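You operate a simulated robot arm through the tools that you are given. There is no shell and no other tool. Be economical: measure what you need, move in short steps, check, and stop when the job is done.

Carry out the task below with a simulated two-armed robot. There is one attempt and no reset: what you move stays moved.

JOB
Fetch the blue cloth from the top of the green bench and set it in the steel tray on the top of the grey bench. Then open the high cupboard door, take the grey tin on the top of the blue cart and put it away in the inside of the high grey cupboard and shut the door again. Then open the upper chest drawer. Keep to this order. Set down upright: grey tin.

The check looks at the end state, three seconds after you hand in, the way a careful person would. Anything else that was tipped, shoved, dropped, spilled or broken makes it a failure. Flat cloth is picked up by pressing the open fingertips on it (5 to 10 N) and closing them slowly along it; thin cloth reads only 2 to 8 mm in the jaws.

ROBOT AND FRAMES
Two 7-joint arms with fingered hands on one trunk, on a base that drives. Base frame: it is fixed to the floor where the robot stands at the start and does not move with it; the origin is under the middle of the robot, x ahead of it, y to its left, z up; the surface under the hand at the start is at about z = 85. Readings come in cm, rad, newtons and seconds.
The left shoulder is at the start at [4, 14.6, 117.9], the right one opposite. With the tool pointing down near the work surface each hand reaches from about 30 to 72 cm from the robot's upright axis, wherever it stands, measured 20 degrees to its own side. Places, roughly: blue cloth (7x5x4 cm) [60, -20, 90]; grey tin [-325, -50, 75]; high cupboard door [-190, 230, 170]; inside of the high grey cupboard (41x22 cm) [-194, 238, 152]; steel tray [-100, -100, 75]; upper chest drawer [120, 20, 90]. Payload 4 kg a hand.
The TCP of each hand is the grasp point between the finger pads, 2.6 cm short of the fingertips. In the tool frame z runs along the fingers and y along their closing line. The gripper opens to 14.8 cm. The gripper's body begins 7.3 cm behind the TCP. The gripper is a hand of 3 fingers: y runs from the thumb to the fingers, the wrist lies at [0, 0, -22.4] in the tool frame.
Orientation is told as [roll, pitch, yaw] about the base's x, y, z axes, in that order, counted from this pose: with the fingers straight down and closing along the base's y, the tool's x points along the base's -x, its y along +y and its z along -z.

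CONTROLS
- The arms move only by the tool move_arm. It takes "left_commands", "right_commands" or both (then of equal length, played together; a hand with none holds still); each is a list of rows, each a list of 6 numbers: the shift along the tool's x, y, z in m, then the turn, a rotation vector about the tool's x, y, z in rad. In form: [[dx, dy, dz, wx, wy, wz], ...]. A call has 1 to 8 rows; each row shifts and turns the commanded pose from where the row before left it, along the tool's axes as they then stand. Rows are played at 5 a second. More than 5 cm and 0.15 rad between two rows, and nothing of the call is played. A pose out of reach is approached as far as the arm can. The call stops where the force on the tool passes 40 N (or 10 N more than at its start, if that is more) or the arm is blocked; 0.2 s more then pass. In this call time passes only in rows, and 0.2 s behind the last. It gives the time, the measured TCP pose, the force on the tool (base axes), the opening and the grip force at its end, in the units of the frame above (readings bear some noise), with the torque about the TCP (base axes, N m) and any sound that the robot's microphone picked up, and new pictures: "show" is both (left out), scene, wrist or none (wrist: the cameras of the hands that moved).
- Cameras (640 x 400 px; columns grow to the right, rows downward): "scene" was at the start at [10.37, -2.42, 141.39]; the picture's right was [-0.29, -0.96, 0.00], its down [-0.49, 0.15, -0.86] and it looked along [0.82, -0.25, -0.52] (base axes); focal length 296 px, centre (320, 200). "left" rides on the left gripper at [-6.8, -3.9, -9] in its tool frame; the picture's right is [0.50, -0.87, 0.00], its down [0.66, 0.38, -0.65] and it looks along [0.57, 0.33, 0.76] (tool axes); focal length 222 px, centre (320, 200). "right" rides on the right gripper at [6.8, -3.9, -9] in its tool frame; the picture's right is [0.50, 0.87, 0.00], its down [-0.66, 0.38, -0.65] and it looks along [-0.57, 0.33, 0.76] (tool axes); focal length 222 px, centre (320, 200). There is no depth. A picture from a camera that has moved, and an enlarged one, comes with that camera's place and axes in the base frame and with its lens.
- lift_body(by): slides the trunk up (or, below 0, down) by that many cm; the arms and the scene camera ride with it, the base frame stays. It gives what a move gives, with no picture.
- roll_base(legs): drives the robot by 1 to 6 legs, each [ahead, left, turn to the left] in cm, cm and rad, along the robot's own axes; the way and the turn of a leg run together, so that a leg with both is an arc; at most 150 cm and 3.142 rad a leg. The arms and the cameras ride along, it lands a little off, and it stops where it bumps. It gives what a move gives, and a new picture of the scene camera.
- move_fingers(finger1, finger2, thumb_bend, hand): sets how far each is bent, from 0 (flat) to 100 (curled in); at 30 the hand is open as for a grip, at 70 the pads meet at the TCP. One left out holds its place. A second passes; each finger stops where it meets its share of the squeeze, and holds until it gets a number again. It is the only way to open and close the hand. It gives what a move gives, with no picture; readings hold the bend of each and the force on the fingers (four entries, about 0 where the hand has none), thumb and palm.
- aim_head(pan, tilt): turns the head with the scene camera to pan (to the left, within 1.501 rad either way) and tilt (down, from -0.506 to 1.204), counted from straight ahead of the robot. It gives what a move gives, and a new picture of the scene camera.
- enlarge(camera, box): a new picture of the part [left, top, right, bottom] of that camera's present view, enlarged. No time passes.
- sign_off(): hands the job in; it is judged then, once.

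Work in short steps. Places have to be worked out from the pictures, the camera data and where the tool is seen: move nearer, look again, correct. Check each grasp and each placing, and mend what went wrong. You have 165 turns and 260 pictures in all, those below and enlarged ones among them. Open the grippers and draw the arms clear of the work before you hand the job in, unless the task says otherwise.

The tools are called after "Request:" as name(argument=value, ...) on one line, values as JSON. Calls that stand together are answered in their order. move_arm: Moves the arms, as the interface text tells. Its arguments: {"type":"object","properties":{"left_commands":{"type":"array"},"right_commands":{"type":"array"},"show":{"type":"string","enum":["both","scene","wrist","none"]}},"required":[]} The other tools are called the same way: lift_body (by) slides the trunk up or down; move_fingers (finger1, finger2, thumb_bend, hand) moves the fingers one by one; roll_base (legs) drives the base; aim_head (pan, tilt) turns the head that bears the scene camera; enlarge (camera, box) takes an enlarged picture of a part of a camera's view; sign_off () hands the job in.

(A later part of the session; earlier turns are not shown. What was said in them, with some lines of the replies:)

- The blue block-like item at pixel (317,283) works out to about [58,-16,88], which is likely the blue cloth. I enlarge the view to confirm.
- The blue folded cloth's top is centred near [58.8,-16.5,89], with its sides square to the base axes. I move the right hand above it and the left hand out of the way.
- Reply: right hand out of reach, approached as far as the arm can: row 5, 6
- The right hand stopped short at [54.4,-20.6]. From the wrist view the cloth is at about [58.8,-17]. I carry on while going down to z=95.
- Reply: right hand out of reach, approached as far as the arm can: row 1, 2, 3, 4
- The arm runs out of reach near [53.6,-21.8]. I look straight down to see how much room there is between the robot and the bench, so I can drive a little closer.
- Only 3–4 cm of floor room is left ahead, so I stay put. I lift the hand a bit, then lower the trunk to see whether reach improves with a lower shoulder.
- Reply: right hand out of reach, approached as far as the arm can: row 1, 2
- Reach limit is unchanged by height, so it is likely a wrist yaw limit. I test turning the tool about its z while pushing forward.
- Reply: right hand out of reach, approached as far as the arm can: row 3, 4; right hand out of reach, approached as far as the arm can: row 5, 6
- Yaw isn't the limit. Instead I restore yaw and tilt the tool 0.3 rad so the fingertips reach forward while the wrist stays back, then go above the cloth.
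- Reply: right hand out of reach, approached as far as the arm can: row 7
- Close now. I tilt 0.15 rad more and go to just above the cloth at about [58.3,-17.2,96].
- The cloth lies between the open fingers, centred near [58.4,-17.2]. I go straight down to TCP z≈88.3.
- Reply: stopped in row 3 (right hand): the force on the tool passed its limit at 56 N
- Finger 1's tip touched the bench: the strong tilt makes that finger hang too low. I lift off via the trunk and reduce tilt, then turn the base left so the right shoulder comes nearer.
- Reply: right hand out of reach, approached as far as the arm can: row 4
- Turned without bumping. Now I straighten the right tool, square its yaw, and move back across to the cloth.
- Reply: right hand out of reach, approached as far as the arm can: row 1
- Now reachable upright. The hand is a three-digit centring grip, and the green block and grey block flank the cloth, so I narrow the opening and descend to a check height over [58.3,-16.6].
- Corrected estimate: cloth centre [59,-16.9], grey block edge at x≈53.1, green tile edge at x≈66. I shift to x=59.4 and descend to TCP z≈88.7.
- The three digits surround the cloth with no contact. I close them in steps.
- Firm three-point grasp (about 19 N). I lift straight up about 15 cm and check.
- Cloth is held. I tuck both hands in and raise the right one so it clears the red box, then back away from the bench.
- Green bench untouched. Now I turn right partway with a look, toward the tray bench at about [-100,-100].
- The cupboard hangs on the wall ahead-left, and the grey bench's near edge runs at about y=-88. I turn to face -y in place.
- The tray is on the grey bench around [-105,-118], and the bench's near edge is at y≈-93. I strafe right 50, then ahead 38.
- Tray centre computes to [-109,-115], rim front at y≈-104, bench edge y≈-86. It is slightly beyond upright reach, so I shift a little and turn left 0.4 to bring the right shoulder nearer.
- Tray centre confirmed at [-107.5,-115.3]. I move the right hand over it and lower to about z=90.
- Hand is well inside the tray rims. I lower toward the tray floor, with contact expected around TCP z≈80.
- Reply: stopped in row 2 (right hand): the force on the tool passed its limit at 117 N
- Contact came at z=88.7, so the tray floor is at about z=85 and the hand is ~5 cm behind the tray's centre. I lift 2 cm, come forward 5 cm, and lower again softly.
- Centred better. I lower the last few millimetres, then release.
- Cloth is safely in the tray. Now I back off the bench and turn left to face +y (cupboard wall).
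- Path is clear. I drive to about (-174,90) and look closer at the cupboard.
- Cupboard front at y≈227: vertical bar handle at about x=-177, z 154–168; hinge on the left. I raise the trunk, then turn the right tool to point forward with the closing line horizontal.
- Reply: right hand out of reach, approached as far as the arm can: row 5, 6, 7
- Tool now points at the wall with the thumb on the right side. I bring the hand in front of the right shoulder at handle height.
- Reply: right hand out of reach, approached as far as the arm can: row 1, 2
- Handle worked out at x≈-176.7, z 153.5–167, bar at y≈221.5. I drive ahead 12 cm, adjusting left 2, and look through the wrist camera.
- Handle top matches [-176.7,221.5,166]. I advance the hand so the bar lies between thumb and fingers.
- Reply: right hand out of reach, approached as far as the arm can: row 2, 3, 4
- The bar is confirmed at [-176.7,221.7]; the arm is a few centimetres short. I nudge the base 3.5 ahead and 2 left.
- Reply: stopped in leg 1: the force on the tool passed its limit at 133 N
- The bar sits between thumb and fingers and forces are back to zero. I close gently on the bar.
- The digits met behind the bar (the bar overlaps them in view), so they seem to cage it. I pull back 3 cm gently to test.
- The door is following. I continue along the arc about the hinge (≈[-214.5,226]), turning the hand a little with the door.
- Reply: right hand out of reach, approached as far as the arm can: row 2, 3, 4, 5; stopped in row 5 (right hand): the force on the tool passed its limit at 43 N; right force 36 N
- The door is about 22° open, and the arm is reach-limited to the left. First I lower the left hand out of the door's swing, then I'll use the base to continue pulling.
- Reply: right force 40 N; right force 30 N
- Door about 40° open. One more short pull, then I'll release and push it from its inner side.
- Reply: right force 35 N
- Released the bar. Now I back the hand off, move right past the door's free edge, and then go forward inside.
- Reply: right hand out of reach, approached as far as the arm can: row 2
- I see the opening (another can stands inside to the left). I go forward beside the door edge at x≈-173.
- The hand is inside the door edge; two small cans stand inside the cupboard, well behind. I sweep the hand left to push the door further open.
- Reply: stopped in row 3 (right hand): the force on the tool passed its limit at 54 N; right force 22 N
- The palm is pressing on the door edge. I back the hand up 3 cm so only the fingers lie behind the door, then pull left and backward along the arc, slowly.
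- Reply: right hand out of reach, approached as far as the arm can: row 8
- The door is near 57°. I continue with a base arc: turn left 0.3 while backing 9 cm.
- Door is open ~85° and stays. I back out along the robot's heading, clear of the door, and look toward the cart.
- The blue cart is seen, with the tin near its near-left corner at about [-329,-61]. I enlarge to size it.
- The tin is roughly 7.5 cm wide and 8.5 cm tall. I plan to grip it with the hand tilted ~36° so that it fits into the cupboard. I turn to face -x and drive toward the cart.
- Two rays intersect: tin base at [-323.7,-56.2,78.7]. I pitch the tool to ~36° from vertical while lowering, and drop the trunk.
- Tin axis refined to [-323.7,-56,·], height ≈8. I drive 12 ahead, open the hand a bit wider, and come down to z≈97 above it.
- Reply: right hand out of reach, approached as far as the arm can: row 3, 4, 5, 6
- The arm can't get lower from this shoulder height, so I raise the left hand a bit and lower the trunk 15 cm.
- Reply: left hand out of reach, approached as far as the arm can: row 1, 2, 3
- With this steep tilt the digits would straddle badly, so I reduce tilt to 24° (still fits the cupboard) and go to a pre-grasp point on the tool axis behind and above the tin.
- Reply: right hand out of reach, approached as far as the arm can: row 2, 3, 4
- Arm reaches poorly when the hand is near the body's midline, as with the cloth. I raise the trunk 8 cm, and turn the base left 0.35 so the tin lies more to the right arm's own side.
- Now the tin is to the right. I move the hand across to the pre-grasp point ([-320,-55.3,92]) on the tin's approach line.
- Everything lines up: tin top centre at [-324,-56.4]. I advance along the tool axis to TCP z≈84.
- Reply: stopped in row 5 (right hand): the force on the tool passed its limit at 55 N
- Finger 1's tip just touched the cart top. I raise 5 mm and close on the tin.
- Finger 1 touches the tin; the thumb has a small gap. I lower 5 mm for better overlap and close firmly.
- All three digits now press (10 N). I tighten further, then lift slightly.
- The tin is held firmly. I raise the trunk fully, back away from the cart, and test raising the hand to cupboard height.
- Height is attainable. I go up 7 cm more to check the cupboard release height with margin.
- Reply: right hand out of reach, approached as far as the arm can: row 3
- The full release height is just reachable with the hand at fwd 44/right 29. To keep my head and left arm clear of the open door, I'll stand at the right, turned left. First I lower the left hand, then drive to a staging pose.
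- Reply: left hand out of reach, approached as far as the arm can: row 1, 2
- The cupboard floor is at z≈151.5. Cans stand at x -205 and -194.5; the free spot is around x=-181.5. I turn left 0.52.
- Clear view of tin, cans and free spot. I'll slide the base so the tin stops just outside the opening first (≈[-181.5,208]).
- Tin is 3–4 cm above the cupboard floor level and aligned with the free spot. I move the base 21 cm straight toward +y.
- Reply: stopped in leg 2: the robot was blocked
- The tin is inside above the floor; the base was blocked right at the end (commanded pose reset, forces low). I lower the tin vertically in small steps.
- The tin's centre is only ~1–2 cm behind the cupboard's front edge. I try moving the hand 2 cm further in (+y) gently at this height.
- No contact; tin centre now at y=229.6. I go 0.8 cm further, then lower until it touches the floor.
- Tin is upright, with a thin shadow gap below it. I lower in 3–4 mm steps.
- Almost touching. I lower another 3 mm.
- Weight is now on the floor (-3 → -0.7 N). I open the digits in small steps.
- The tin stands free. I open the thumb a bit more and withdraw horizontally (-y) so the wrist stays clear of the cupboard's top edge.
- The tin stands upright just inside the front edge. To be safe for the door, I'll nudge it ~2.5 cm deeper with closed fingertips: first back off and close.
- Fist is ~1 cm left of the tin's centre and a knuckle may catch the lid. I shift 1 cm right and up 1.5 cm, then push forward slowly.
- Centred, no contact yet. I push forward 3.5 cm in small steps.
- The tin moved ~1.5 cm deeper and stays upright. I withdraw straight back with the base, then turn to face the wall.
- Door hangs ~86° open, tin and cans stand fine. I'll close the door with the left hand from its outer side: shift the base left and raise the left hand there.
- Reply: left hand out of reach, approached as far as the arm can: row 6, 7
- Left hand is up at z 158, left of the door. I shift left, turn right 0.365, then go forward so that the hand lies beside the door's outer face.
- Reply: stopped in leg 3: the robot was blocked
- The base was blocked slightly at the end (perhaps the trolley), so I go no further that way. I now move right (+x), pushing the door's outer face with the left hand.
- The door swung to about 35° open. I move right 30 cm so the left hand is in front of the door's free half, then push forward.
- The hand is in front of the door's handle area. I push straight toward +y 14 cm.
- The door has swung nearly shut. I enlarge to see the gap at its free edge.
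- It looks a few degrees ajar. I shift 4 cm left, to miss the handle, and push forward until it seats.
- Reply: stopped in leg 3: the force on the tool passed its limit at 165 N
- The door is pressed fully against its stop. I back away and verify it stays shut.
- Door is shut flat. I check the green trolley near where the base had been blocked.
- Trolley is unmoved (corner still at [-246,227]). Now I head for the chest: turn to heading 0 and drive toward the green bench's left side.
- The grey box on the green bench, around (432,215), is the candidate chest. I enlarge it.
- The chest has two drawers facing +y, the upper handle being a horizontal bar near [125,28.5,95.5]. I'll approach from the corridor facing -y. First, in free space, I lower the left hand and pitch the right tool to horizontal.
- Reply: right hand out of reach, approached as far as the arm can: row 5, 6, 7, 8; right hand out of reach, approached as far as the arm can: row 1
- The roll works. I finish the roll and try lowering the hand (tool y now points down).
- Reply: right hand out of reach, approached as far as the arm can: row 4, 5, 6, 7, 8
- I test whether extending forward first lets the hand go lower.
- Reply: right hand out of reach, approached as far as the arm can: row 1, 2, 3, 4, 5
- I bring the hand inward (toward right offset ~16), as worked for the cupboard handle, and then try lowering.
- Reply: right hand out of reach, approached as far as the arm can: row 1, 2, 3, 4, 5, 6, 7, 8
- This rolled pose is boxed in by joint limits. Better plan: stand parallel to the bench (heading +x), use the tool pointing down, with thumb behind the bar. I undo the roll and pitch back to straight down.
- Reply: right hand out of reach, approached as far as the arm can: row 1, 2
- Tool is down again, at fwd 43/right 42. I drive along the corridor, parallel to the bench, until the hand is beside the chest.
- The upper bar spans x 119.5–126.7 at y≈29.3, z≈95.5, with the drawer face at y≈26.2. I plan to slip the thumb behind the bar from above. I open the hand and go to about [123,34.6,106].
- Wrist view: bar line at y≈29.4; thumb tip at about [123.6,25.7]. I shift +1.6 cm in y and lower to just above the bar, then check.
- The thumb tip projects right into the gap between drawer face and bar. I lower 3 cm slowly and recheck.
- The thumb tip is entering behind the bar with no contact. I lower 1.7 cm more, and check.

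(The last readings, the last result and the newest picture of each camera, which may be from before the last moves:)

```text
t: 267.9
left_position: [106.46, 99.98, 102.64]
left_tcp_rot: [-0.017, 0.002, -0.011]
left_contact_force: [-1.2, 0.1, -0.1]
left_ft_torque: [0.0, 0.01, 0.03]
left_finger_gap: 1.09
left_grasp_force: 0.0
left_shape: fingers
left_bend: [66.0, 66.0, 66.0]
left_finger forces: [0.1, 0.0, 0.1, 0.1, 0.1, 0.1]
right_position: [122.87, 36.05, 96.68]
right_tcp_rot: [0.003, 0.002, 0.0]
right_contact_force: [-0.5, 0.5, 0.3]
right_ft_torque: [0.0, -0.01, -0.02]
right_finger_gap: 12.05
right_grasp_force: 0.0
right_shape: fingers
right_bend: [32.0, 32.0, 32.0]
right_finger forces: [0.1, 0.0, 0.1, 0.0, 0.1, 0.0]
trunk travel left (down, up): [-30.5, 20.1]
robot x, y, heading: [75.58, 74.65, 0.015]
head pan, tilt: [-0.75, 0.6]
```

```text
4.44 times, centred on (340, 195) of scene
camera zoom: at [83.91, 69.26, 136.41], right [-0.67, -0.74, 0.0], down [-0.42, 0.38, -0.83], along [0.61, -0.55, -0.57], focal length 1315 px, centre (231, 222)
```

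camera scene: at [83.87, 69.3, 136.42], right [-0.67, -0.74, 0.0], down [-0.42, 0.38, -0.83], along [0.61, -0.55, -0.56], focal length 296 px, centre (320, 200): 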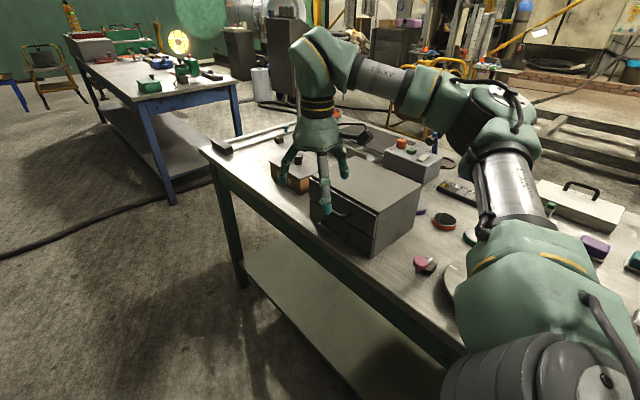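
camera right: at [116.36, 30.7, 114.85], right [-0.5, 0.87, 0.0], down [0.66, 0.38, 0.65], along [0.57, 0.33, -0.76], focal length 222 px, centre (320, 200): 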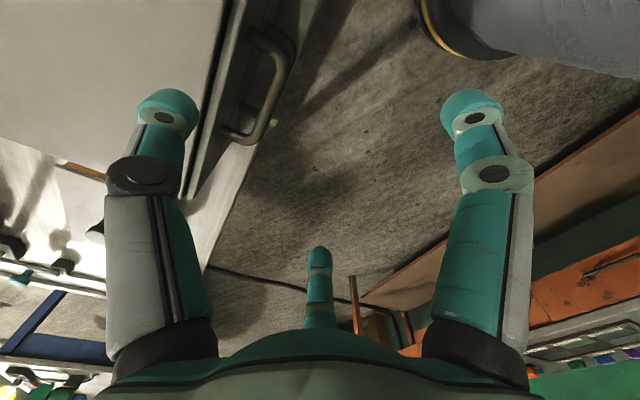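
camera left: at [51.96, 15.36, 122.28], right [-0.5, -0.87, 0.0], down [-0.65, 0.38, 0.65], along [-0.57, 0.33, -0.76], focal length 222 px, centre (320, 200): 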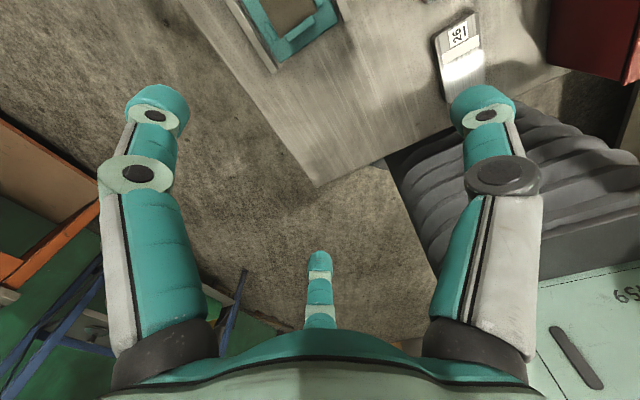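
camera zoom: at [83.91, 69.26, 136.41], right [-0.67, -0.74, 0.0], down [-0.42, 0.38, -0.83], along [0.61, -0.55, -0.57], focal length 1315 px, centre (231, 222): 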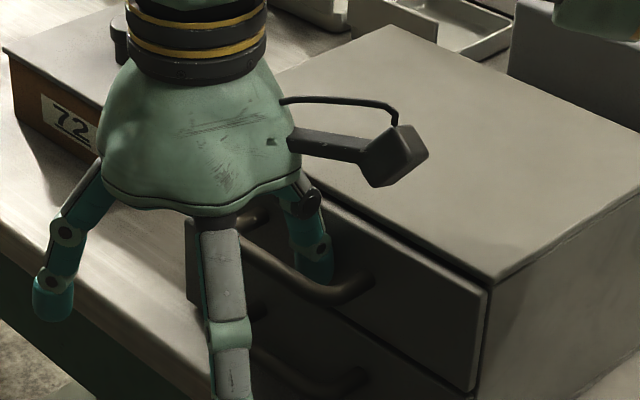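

The thumb is hooked behind the bar. I pull 3 cm in +y with the arm and watch the force.

Request:
move_arm(right_commands=[[0, 0.01, 0, 0, 0, 0], [0, 0.01, 0, 0, 0, 0], [0, 0.01, 0, 0, 0, 0], [0, 0.01, 0, 0, 0, 0], [0, 0, 0, 0, 0, 0]], show="none")

Request:
enlarge(camera="scene", box=[270, 130, 430, 260])

```text
t: 269.1
left_position: [106.42, 99.88, 102.68]
left_tcp_rot: [-0.014, 0.0, -0.01]
left_contact_force: [0.6, 0.6, -0.2]
left_ft_torque: [-0.02, 0.04, -0.02]
left_finger_gap: 1.09
left_grasp_force: 0.0
left_shape: fingers
left_bend: [66.0, 66.0, 66.0]
left_finger forces: [0.0, 0.0, 0.0, 0.0, 0.0, 0.1]
right_position: [123.03, 40.03, 96.53]
right_tcp_rot: [0.008, 0.002, 0.0]
right_contact_force: [0.3, -0.1, 1.0]
right_ft_torque: [0.02, 0.0, -0.02]
right_finger_gap: 12.13
right_grasp_force: 0.5
right_shape: fingers
right_bend: [32.0, 32.0, 32.0]
right_finger forces: [0.0, 0.0, 0.0, 0.1, 0.5, 0.0]
trunk travel left (down, up): [-30.5, 20.1]
robot x, y, heading: [75.57, 74.67, 0.021]
head pan, tilt: [-0.75, 0.6]
```

```text
3.08 times, centred on (350, 195) of scene
camera zoom: at [83.9, 69.23, 136.41], right [-0.67, -0.74, 0.0], down [-0.42, 0.38, -0.82], along [0.61, -0.55, -0.57], focal length 910 px, centre (228, 215)
```

zoom: 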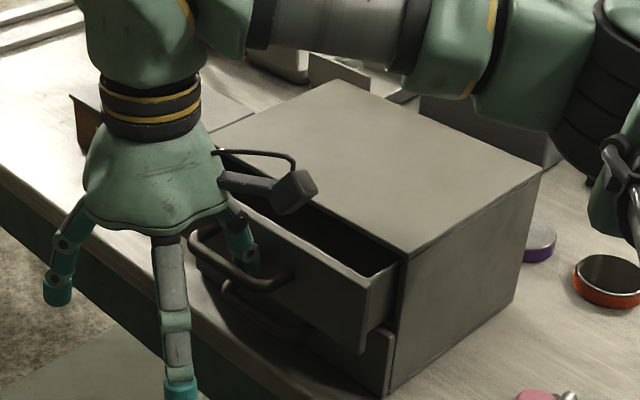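

The drawer slides easily. I pull another 7 cm.

Request:
move_arm(right_commands=[[0, 0.012, 0, 0, 0, 0], [0, 0.012, 0, 0, 0, 0], [0, 0.012, 0, 0, 0, 0], [0, 0.012, 0, 0, 0, 0], [0, 0.012, 0, 0, 0, 0], [0, 0.01, 0, 0, 0, 0], [0, 0, 0, 0, 0, 0]], show="none")

Request:
enlarge(camera="scene", box=[240, 120, 430, 270])

```text
t: 270.7
left_position: [106.33, 99.94, 102.73]
left_tcp_rot: [-0.016, 0.001, -0.009]
left_contact_force: [0.2, 0.0, -0.1]
left_ft_torque: [0.02, 0.0, 0.01]
left_finger_gap: 1.1
left_grasp_force: 0.1
left_shape: fingers
left_bend: [66.0, 66.0, 66.0]
left_finger forces: [0.0, 0.0, 0.0, 0.0, 0.1, 0.0]
right_position: [123.18, 47.16, 96.43]
right_tcp_rot: [0.006, 0.001, 0.0]
right_contact_force: [0.6, -1.6, -0.2]
right_ft_torque: [-0.07, -0.01, 0.06]
right_finger_gap: 12.17
right_grasp_force: 0.4
right_shape: fingers
right_bend: [32.0, 32.0, 32.0]
right_finger forces: [0.0, 0.0, 0.0, 0.0, 0.5, 0.1]
trunk travel left (down, up): [-30.5, 20.1]
robot x, y, heading: [75.48, 75.14, 0.017]
head pan, tilt: [-0.75, 0.6]
```

```text
2.67 times, centred on (335, 195) of scene
camera zoom: at [83.91, 69.23, 136.41], right [-0.67, -0.74, 0.0], down [-0.42, 0.38, -0.82], along [0.61, -0.55, -0.57], focal length 789 px, centre (280, 213)
```

zoom: 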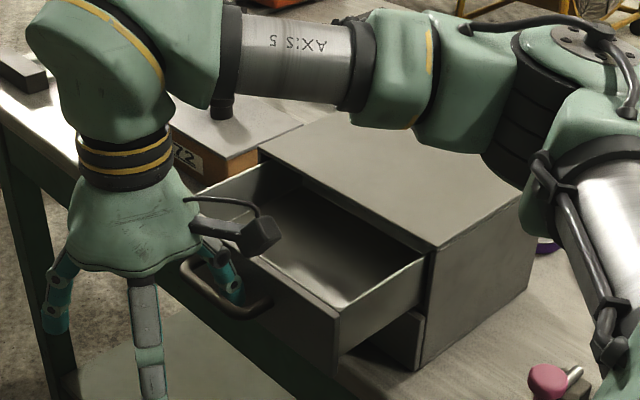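

It is about 10–11 cm open. I pull up to 2.5 cm more gently, watching for the stop.

Request:
move_arm(right_commands=[[0, 0.008, 0, 0, 0, 0], [0, 0.008, 0, 0, 0, 0], [0, 0.008, 0, 0, 0, 0], [0, 0, 0, 0, 0, 0]], show="none")

Request:
enlarge(camera="scene", box=[240, 120, 430, 270])

```text
t: 271.7
left_position: [106.41, 99.88, 102.68]
left_tcp_rot: [-0.015, 0.0, -0.01]
left_contact_force: [-0.5, 0.1, -0.1]
left_ft_torque: [0.0, 0.02, -0.01]
left_finger_gap: 1.11
left_grasp_force: 0.1
left_shape: fingers
left_bend: [66.0, 66.0, 66.0]
left_finger forces: [0.0, 0.1, 0.1, 0.0, 0.0, 0.0]
right_position: [123.16, 49.38, 96.66]
right_tcp_rot: [0.005, 0.001, -0.002]
right_contact_force: [-0.5, -4.8, -1.4]
right_ft_torque: [0.07, -0.05, -0.02]
right_finger_gap: 12.43
right_grasp_force: 2.3
right_shape: fingers
right_bend: [32.0, 32.0, 30.0]
right_finger forces: [0.0, 0.0, 0.0, 0.0, 4.3, 0.0]
trunk travel left (down, up): [-30.5, 20.1]
robot x, y, heading: [75.85, 75.01, 0.016]
head pan, tilt: [-0.75, 0.6]
```

```text
2.67 times, centred on (335, 195) of scene
camera zoom: at [83.92, 69.16, 136.41], right [-0.67, -0.74, 0.0], down [-0.42, 0.38, -0.82], along [0.61, -0.55, -0.57], focal length 789 px, centre (280, 213)
```

zoom: 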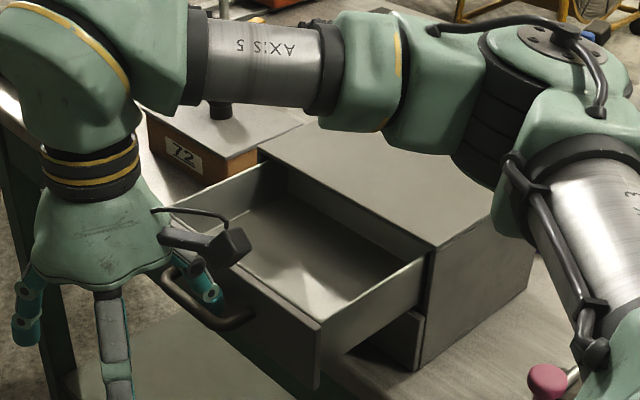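

Rising force shows the drawer is at its stop. I ease back 6 mm to unload the thumb, then lift straight up out of the handle.

Request:
move_arm(right_commands=[[0, -0.006, 0, 0, 0, 0], [0, 0, -0.01, 0, 0, 0], [0, 0, -0.015, 0, 0, 0], [0, 0, -0.02, 0, 0, 0], [0, 0, -0.04, 0, 0, 0], [0, 0, -0.04, 0, 0, 0], [0, 0, -0.04, 0, 0, 0], [0, 0, -0.04, 0, 0, 0]], show="scene")

```text
t: 273.5
left_position: [106.32, 100.14, 102.73]
left_tcp_rot: [-0.017, -0.002, -0.009]
left_contact_force: [0.1, 0.0, 0.0]
left_ft_torque: [-0.02, 0.01, -0.03]
left_finger_gap: 1.08
left_grasp_force: 0.1
left_shape: fingers
left_bend: [66.0, 66.0, 66.0]
left_finger forces: [0.0, 0.1, 0.1, 0.0, 0.0, 0.0]
right_position: [123.23, 48.83, 117.61]
right_tcp_rot: [0.004, 0.002, 0.0]
right_contact_force: [0.3, 0.3, -0.8]
right_ft_torque: [0.0, 0.01, 0.0]
right_finger_gap: 12.07
right_grasp_force: 0.1
right_shape: fingers
right_bend: [32.0, 32.0, 32.0]
right_finger forces: [0.0, 0.0, 0.0, 0.0, 0.0, 0.0]
trunk travel left (down, up): [-30.5, 20.1]
robot x, y, heading: [75.7, 74.9, 0.016]
head pan, tilt: [-0.75, 0.6]
camera scene: at [83.82, 69.36, 136.42], right [-0.67, -0.74, 0.0], down [-0.42, 0.38, -0.83], along [0.61, -0.55, -0.56], focal length 296 px, centre (320, 200)
```

scene: 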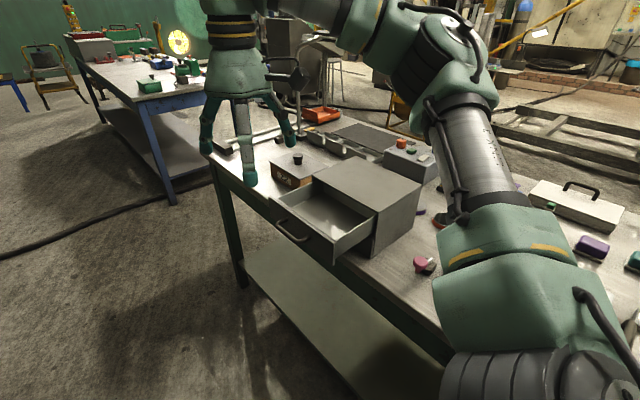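

The drawer is open and the hand is free. I open the left hand and move the robot away from the bench.

Request:
move_fingers(hand="left", finger1=30, finger2=30, thumb_bend=30)

Request:
move_fingers(hand="right", finger1=30, finger2=30, thumb_bend=30)

Request:
roll_base(legs=[[0, 16, 0], [-40, 0, 0]])

Request:
aim_head(pan=-0.5, tilt=0.45)

```text
t: 274.5
left_position: [106.41, 100.04, 102.68]
left_tcp_rot: [-0.017, 0.0, -0.012]
left_contact_force: [-0.5, 0.0, -0.4]
left_ft_torque: [0.03, 0.01, 0.0]
left_finger_gap: 12.68
left_grasp_force: 0.0
left_shape: fingers
left_bend: [30.0, 30.0, 30.0]
left_finger forces: [0.0, 0.0, 0.0, 0.1, 0.2, 0.0]
right_position: [123.23, 48.77, 117.59]
right_tcp_rot: [0.003, 0.003, -0.001]
right_contact_force: [-0.4, -0.3, 0.3]
right_ft_torque: [-0.01, -0.02, 0.01]
right_finger_gap: 12.05
right_grasp_force: 0.1
right_shape: fingers
right_bend: [32.0, 32.0, 32.0]
right_finger forces: [0.0, 0.1, 0.0, 0.0, 0.0, 0.0]
trunk travel left (down, up): [-30.5, 20.1]
robot x, y, heading: [75.03, 75.26, 0.015]
head pan, tilt: [-0.75, 0.6]
```

```text
t: 275.5
left_position: [106.45, 99.99, 102.74]
left_tcp_rot: [-0.017, -0.001, -0.008]
left_contact_force: [-0.7, -0.2, -0.1]
left_ft_torque: [0.04, 0.03, -0.02]
left_finger_gap: 12.68
left_grasp_force: 0.1
left_shape: fingers
left_bend: [30.0, 30.0, 30.0]
left_finger forces: [0.1, 0.1, 0.0, 0.1, 0.0, 0.0]
right_position: [123.27, 48.73, 117.54]
right_tcp_rot: [0.004, 0.002, 0.0]
right_contact_force: [-0.6, 0.2, 0.3]
right_ft_torque: [-0.02, -0.03, -0.01]
right_finger_gap: 12.64
right_grasp_force: 0.0
right_shape: fingers
right_bend: [30.0, 30.0, 30.0]
right_finger forces: [0.0, 0.1, 0.1, 0.0, 0.1, 0.0]
trunk travel left (down, up): [-30.5, 20.1]
robot x, y, heading: [75.18, 75.14, 0.017]
head pan, tilt: [-0.75, 0.6]
```

```text
t: 279.0
left_position: [65.48, 115.5, 102.65]
left_tcp_rot: [-0.015, -0.001, -0.007]
left_contact_force: [-0.2, 0.2, 0.6]
left_ft_torque: [0.0, 0.0, -0.02]
left_finger_gap: 12.67
left_grasp_force: 0.1
left_shape: fingers
left_bend: [30.0, 30.0, 30.0]
left_finger forces: [0.0, 0.1, 0.0, 0.0, 0.0, 0.0]
right_position: [82.44, 64.27, 117.41]
right_tcp_rot: [0.004, 0.001, -0.001]
right_contact_force: [0.0, 0.5, -0.2]
right_ft_torque: [-0.02, -0.01, 0.03]
right_finger_gap: 12.66
right_grasp_force: 0.2
right_shape: fingers
right_bend: [30.0, 30.0, 30.0]
right_finger forces: [0.0, 0.0, 0.1, 0.1, 0.1, 0.1]
trunk travel left (down, up): [-30.5, 20.1]
robot x, y, heading: [34.59, 90.42, 0.014]
head pan, tilt: [-0.75, 0.6]
camera scene: at [43.04, 84.72, 136.41], right [-0.67, -0.74, 0.0], down [-0.42, 0.38, -0.82], along [0.61, -0.55, -0.57], focal length 296 px, centre (320, 200)
```

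scene: 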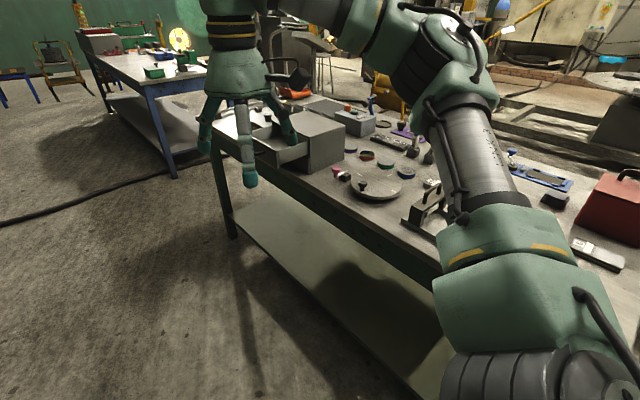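

```text
t: 279.8
left_position: [65.38, 115.46, 102.71]
left_tcp_rot: [-0.018, 0.001, -0.009]
left_contact_force: [0.3, 0.1, -0.4]
left_ft_torque: [0.04, 0.01, 0.01]
left_finger_gap: 12.65
left_grasp_force: 0.0
left_shape: fingers
left_bend: [30.0, 30.0, 30.0]
left_finger forces: [0.0, 0.1, 0.0, 0.0, 0.0, 0.0]
right_position: [82.37, 64.28, 117.56]
right_tcp_rot: [0.003, 0.002, 0.002]
right_contact_force: [0.0, -1.1, -0.2]
right_ft_torque: [-0.03, 0.03, 0.0]
right_finger_gap: 12.68
right_grasp_force: 0.1
right_shape: fingers
right_bend: [30.0, 30.0, 30.0]
right_finger forces: [0.0, 0.1, 0.0, 0.0, 0.2, 0.0]
trunk travel left (down, up): [-30.5, 20.1]
robot x, y, heading: [34.31, 90.51, 0.017]
head pan, tilt: [-0.499, 0.45]
camera scene: at [44.53, 86.38, 137.77], right [-0.46, -0.89, 0.0], down [-0.39, 0.2, -0.9], along [0.8, -0.42, -0.44], focal length 296 px, centre (320, 200)
```

scene: 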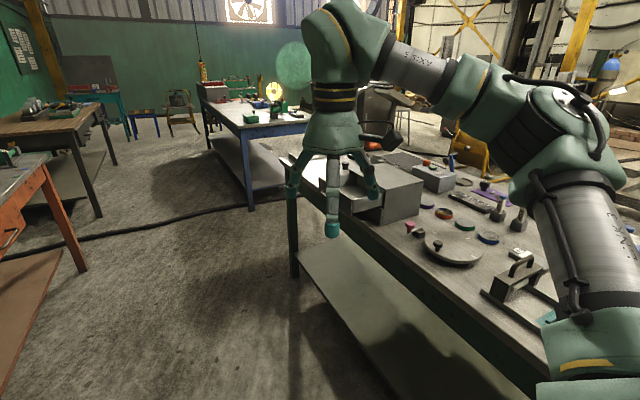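

The drawer stays open, the hands are open and clear, the cloth is in the tray, the tin is in the cupboard and its door is shut. I hand in.

Request:
sign_off()

```text
The job is handed in.
```

I finished all the steps in the order you gave and handed the job in:
- **Cloth:** it is lying in the steel tray.
- **Tin:** it is upright inside the high cupboard, and the door looked shut when I backed away. I pressed the door home hard and did not look at the tin again afterwards.
- **Drawer:** the upper drawer is open to its stop.
- **Robot:** both hands are open and clear.
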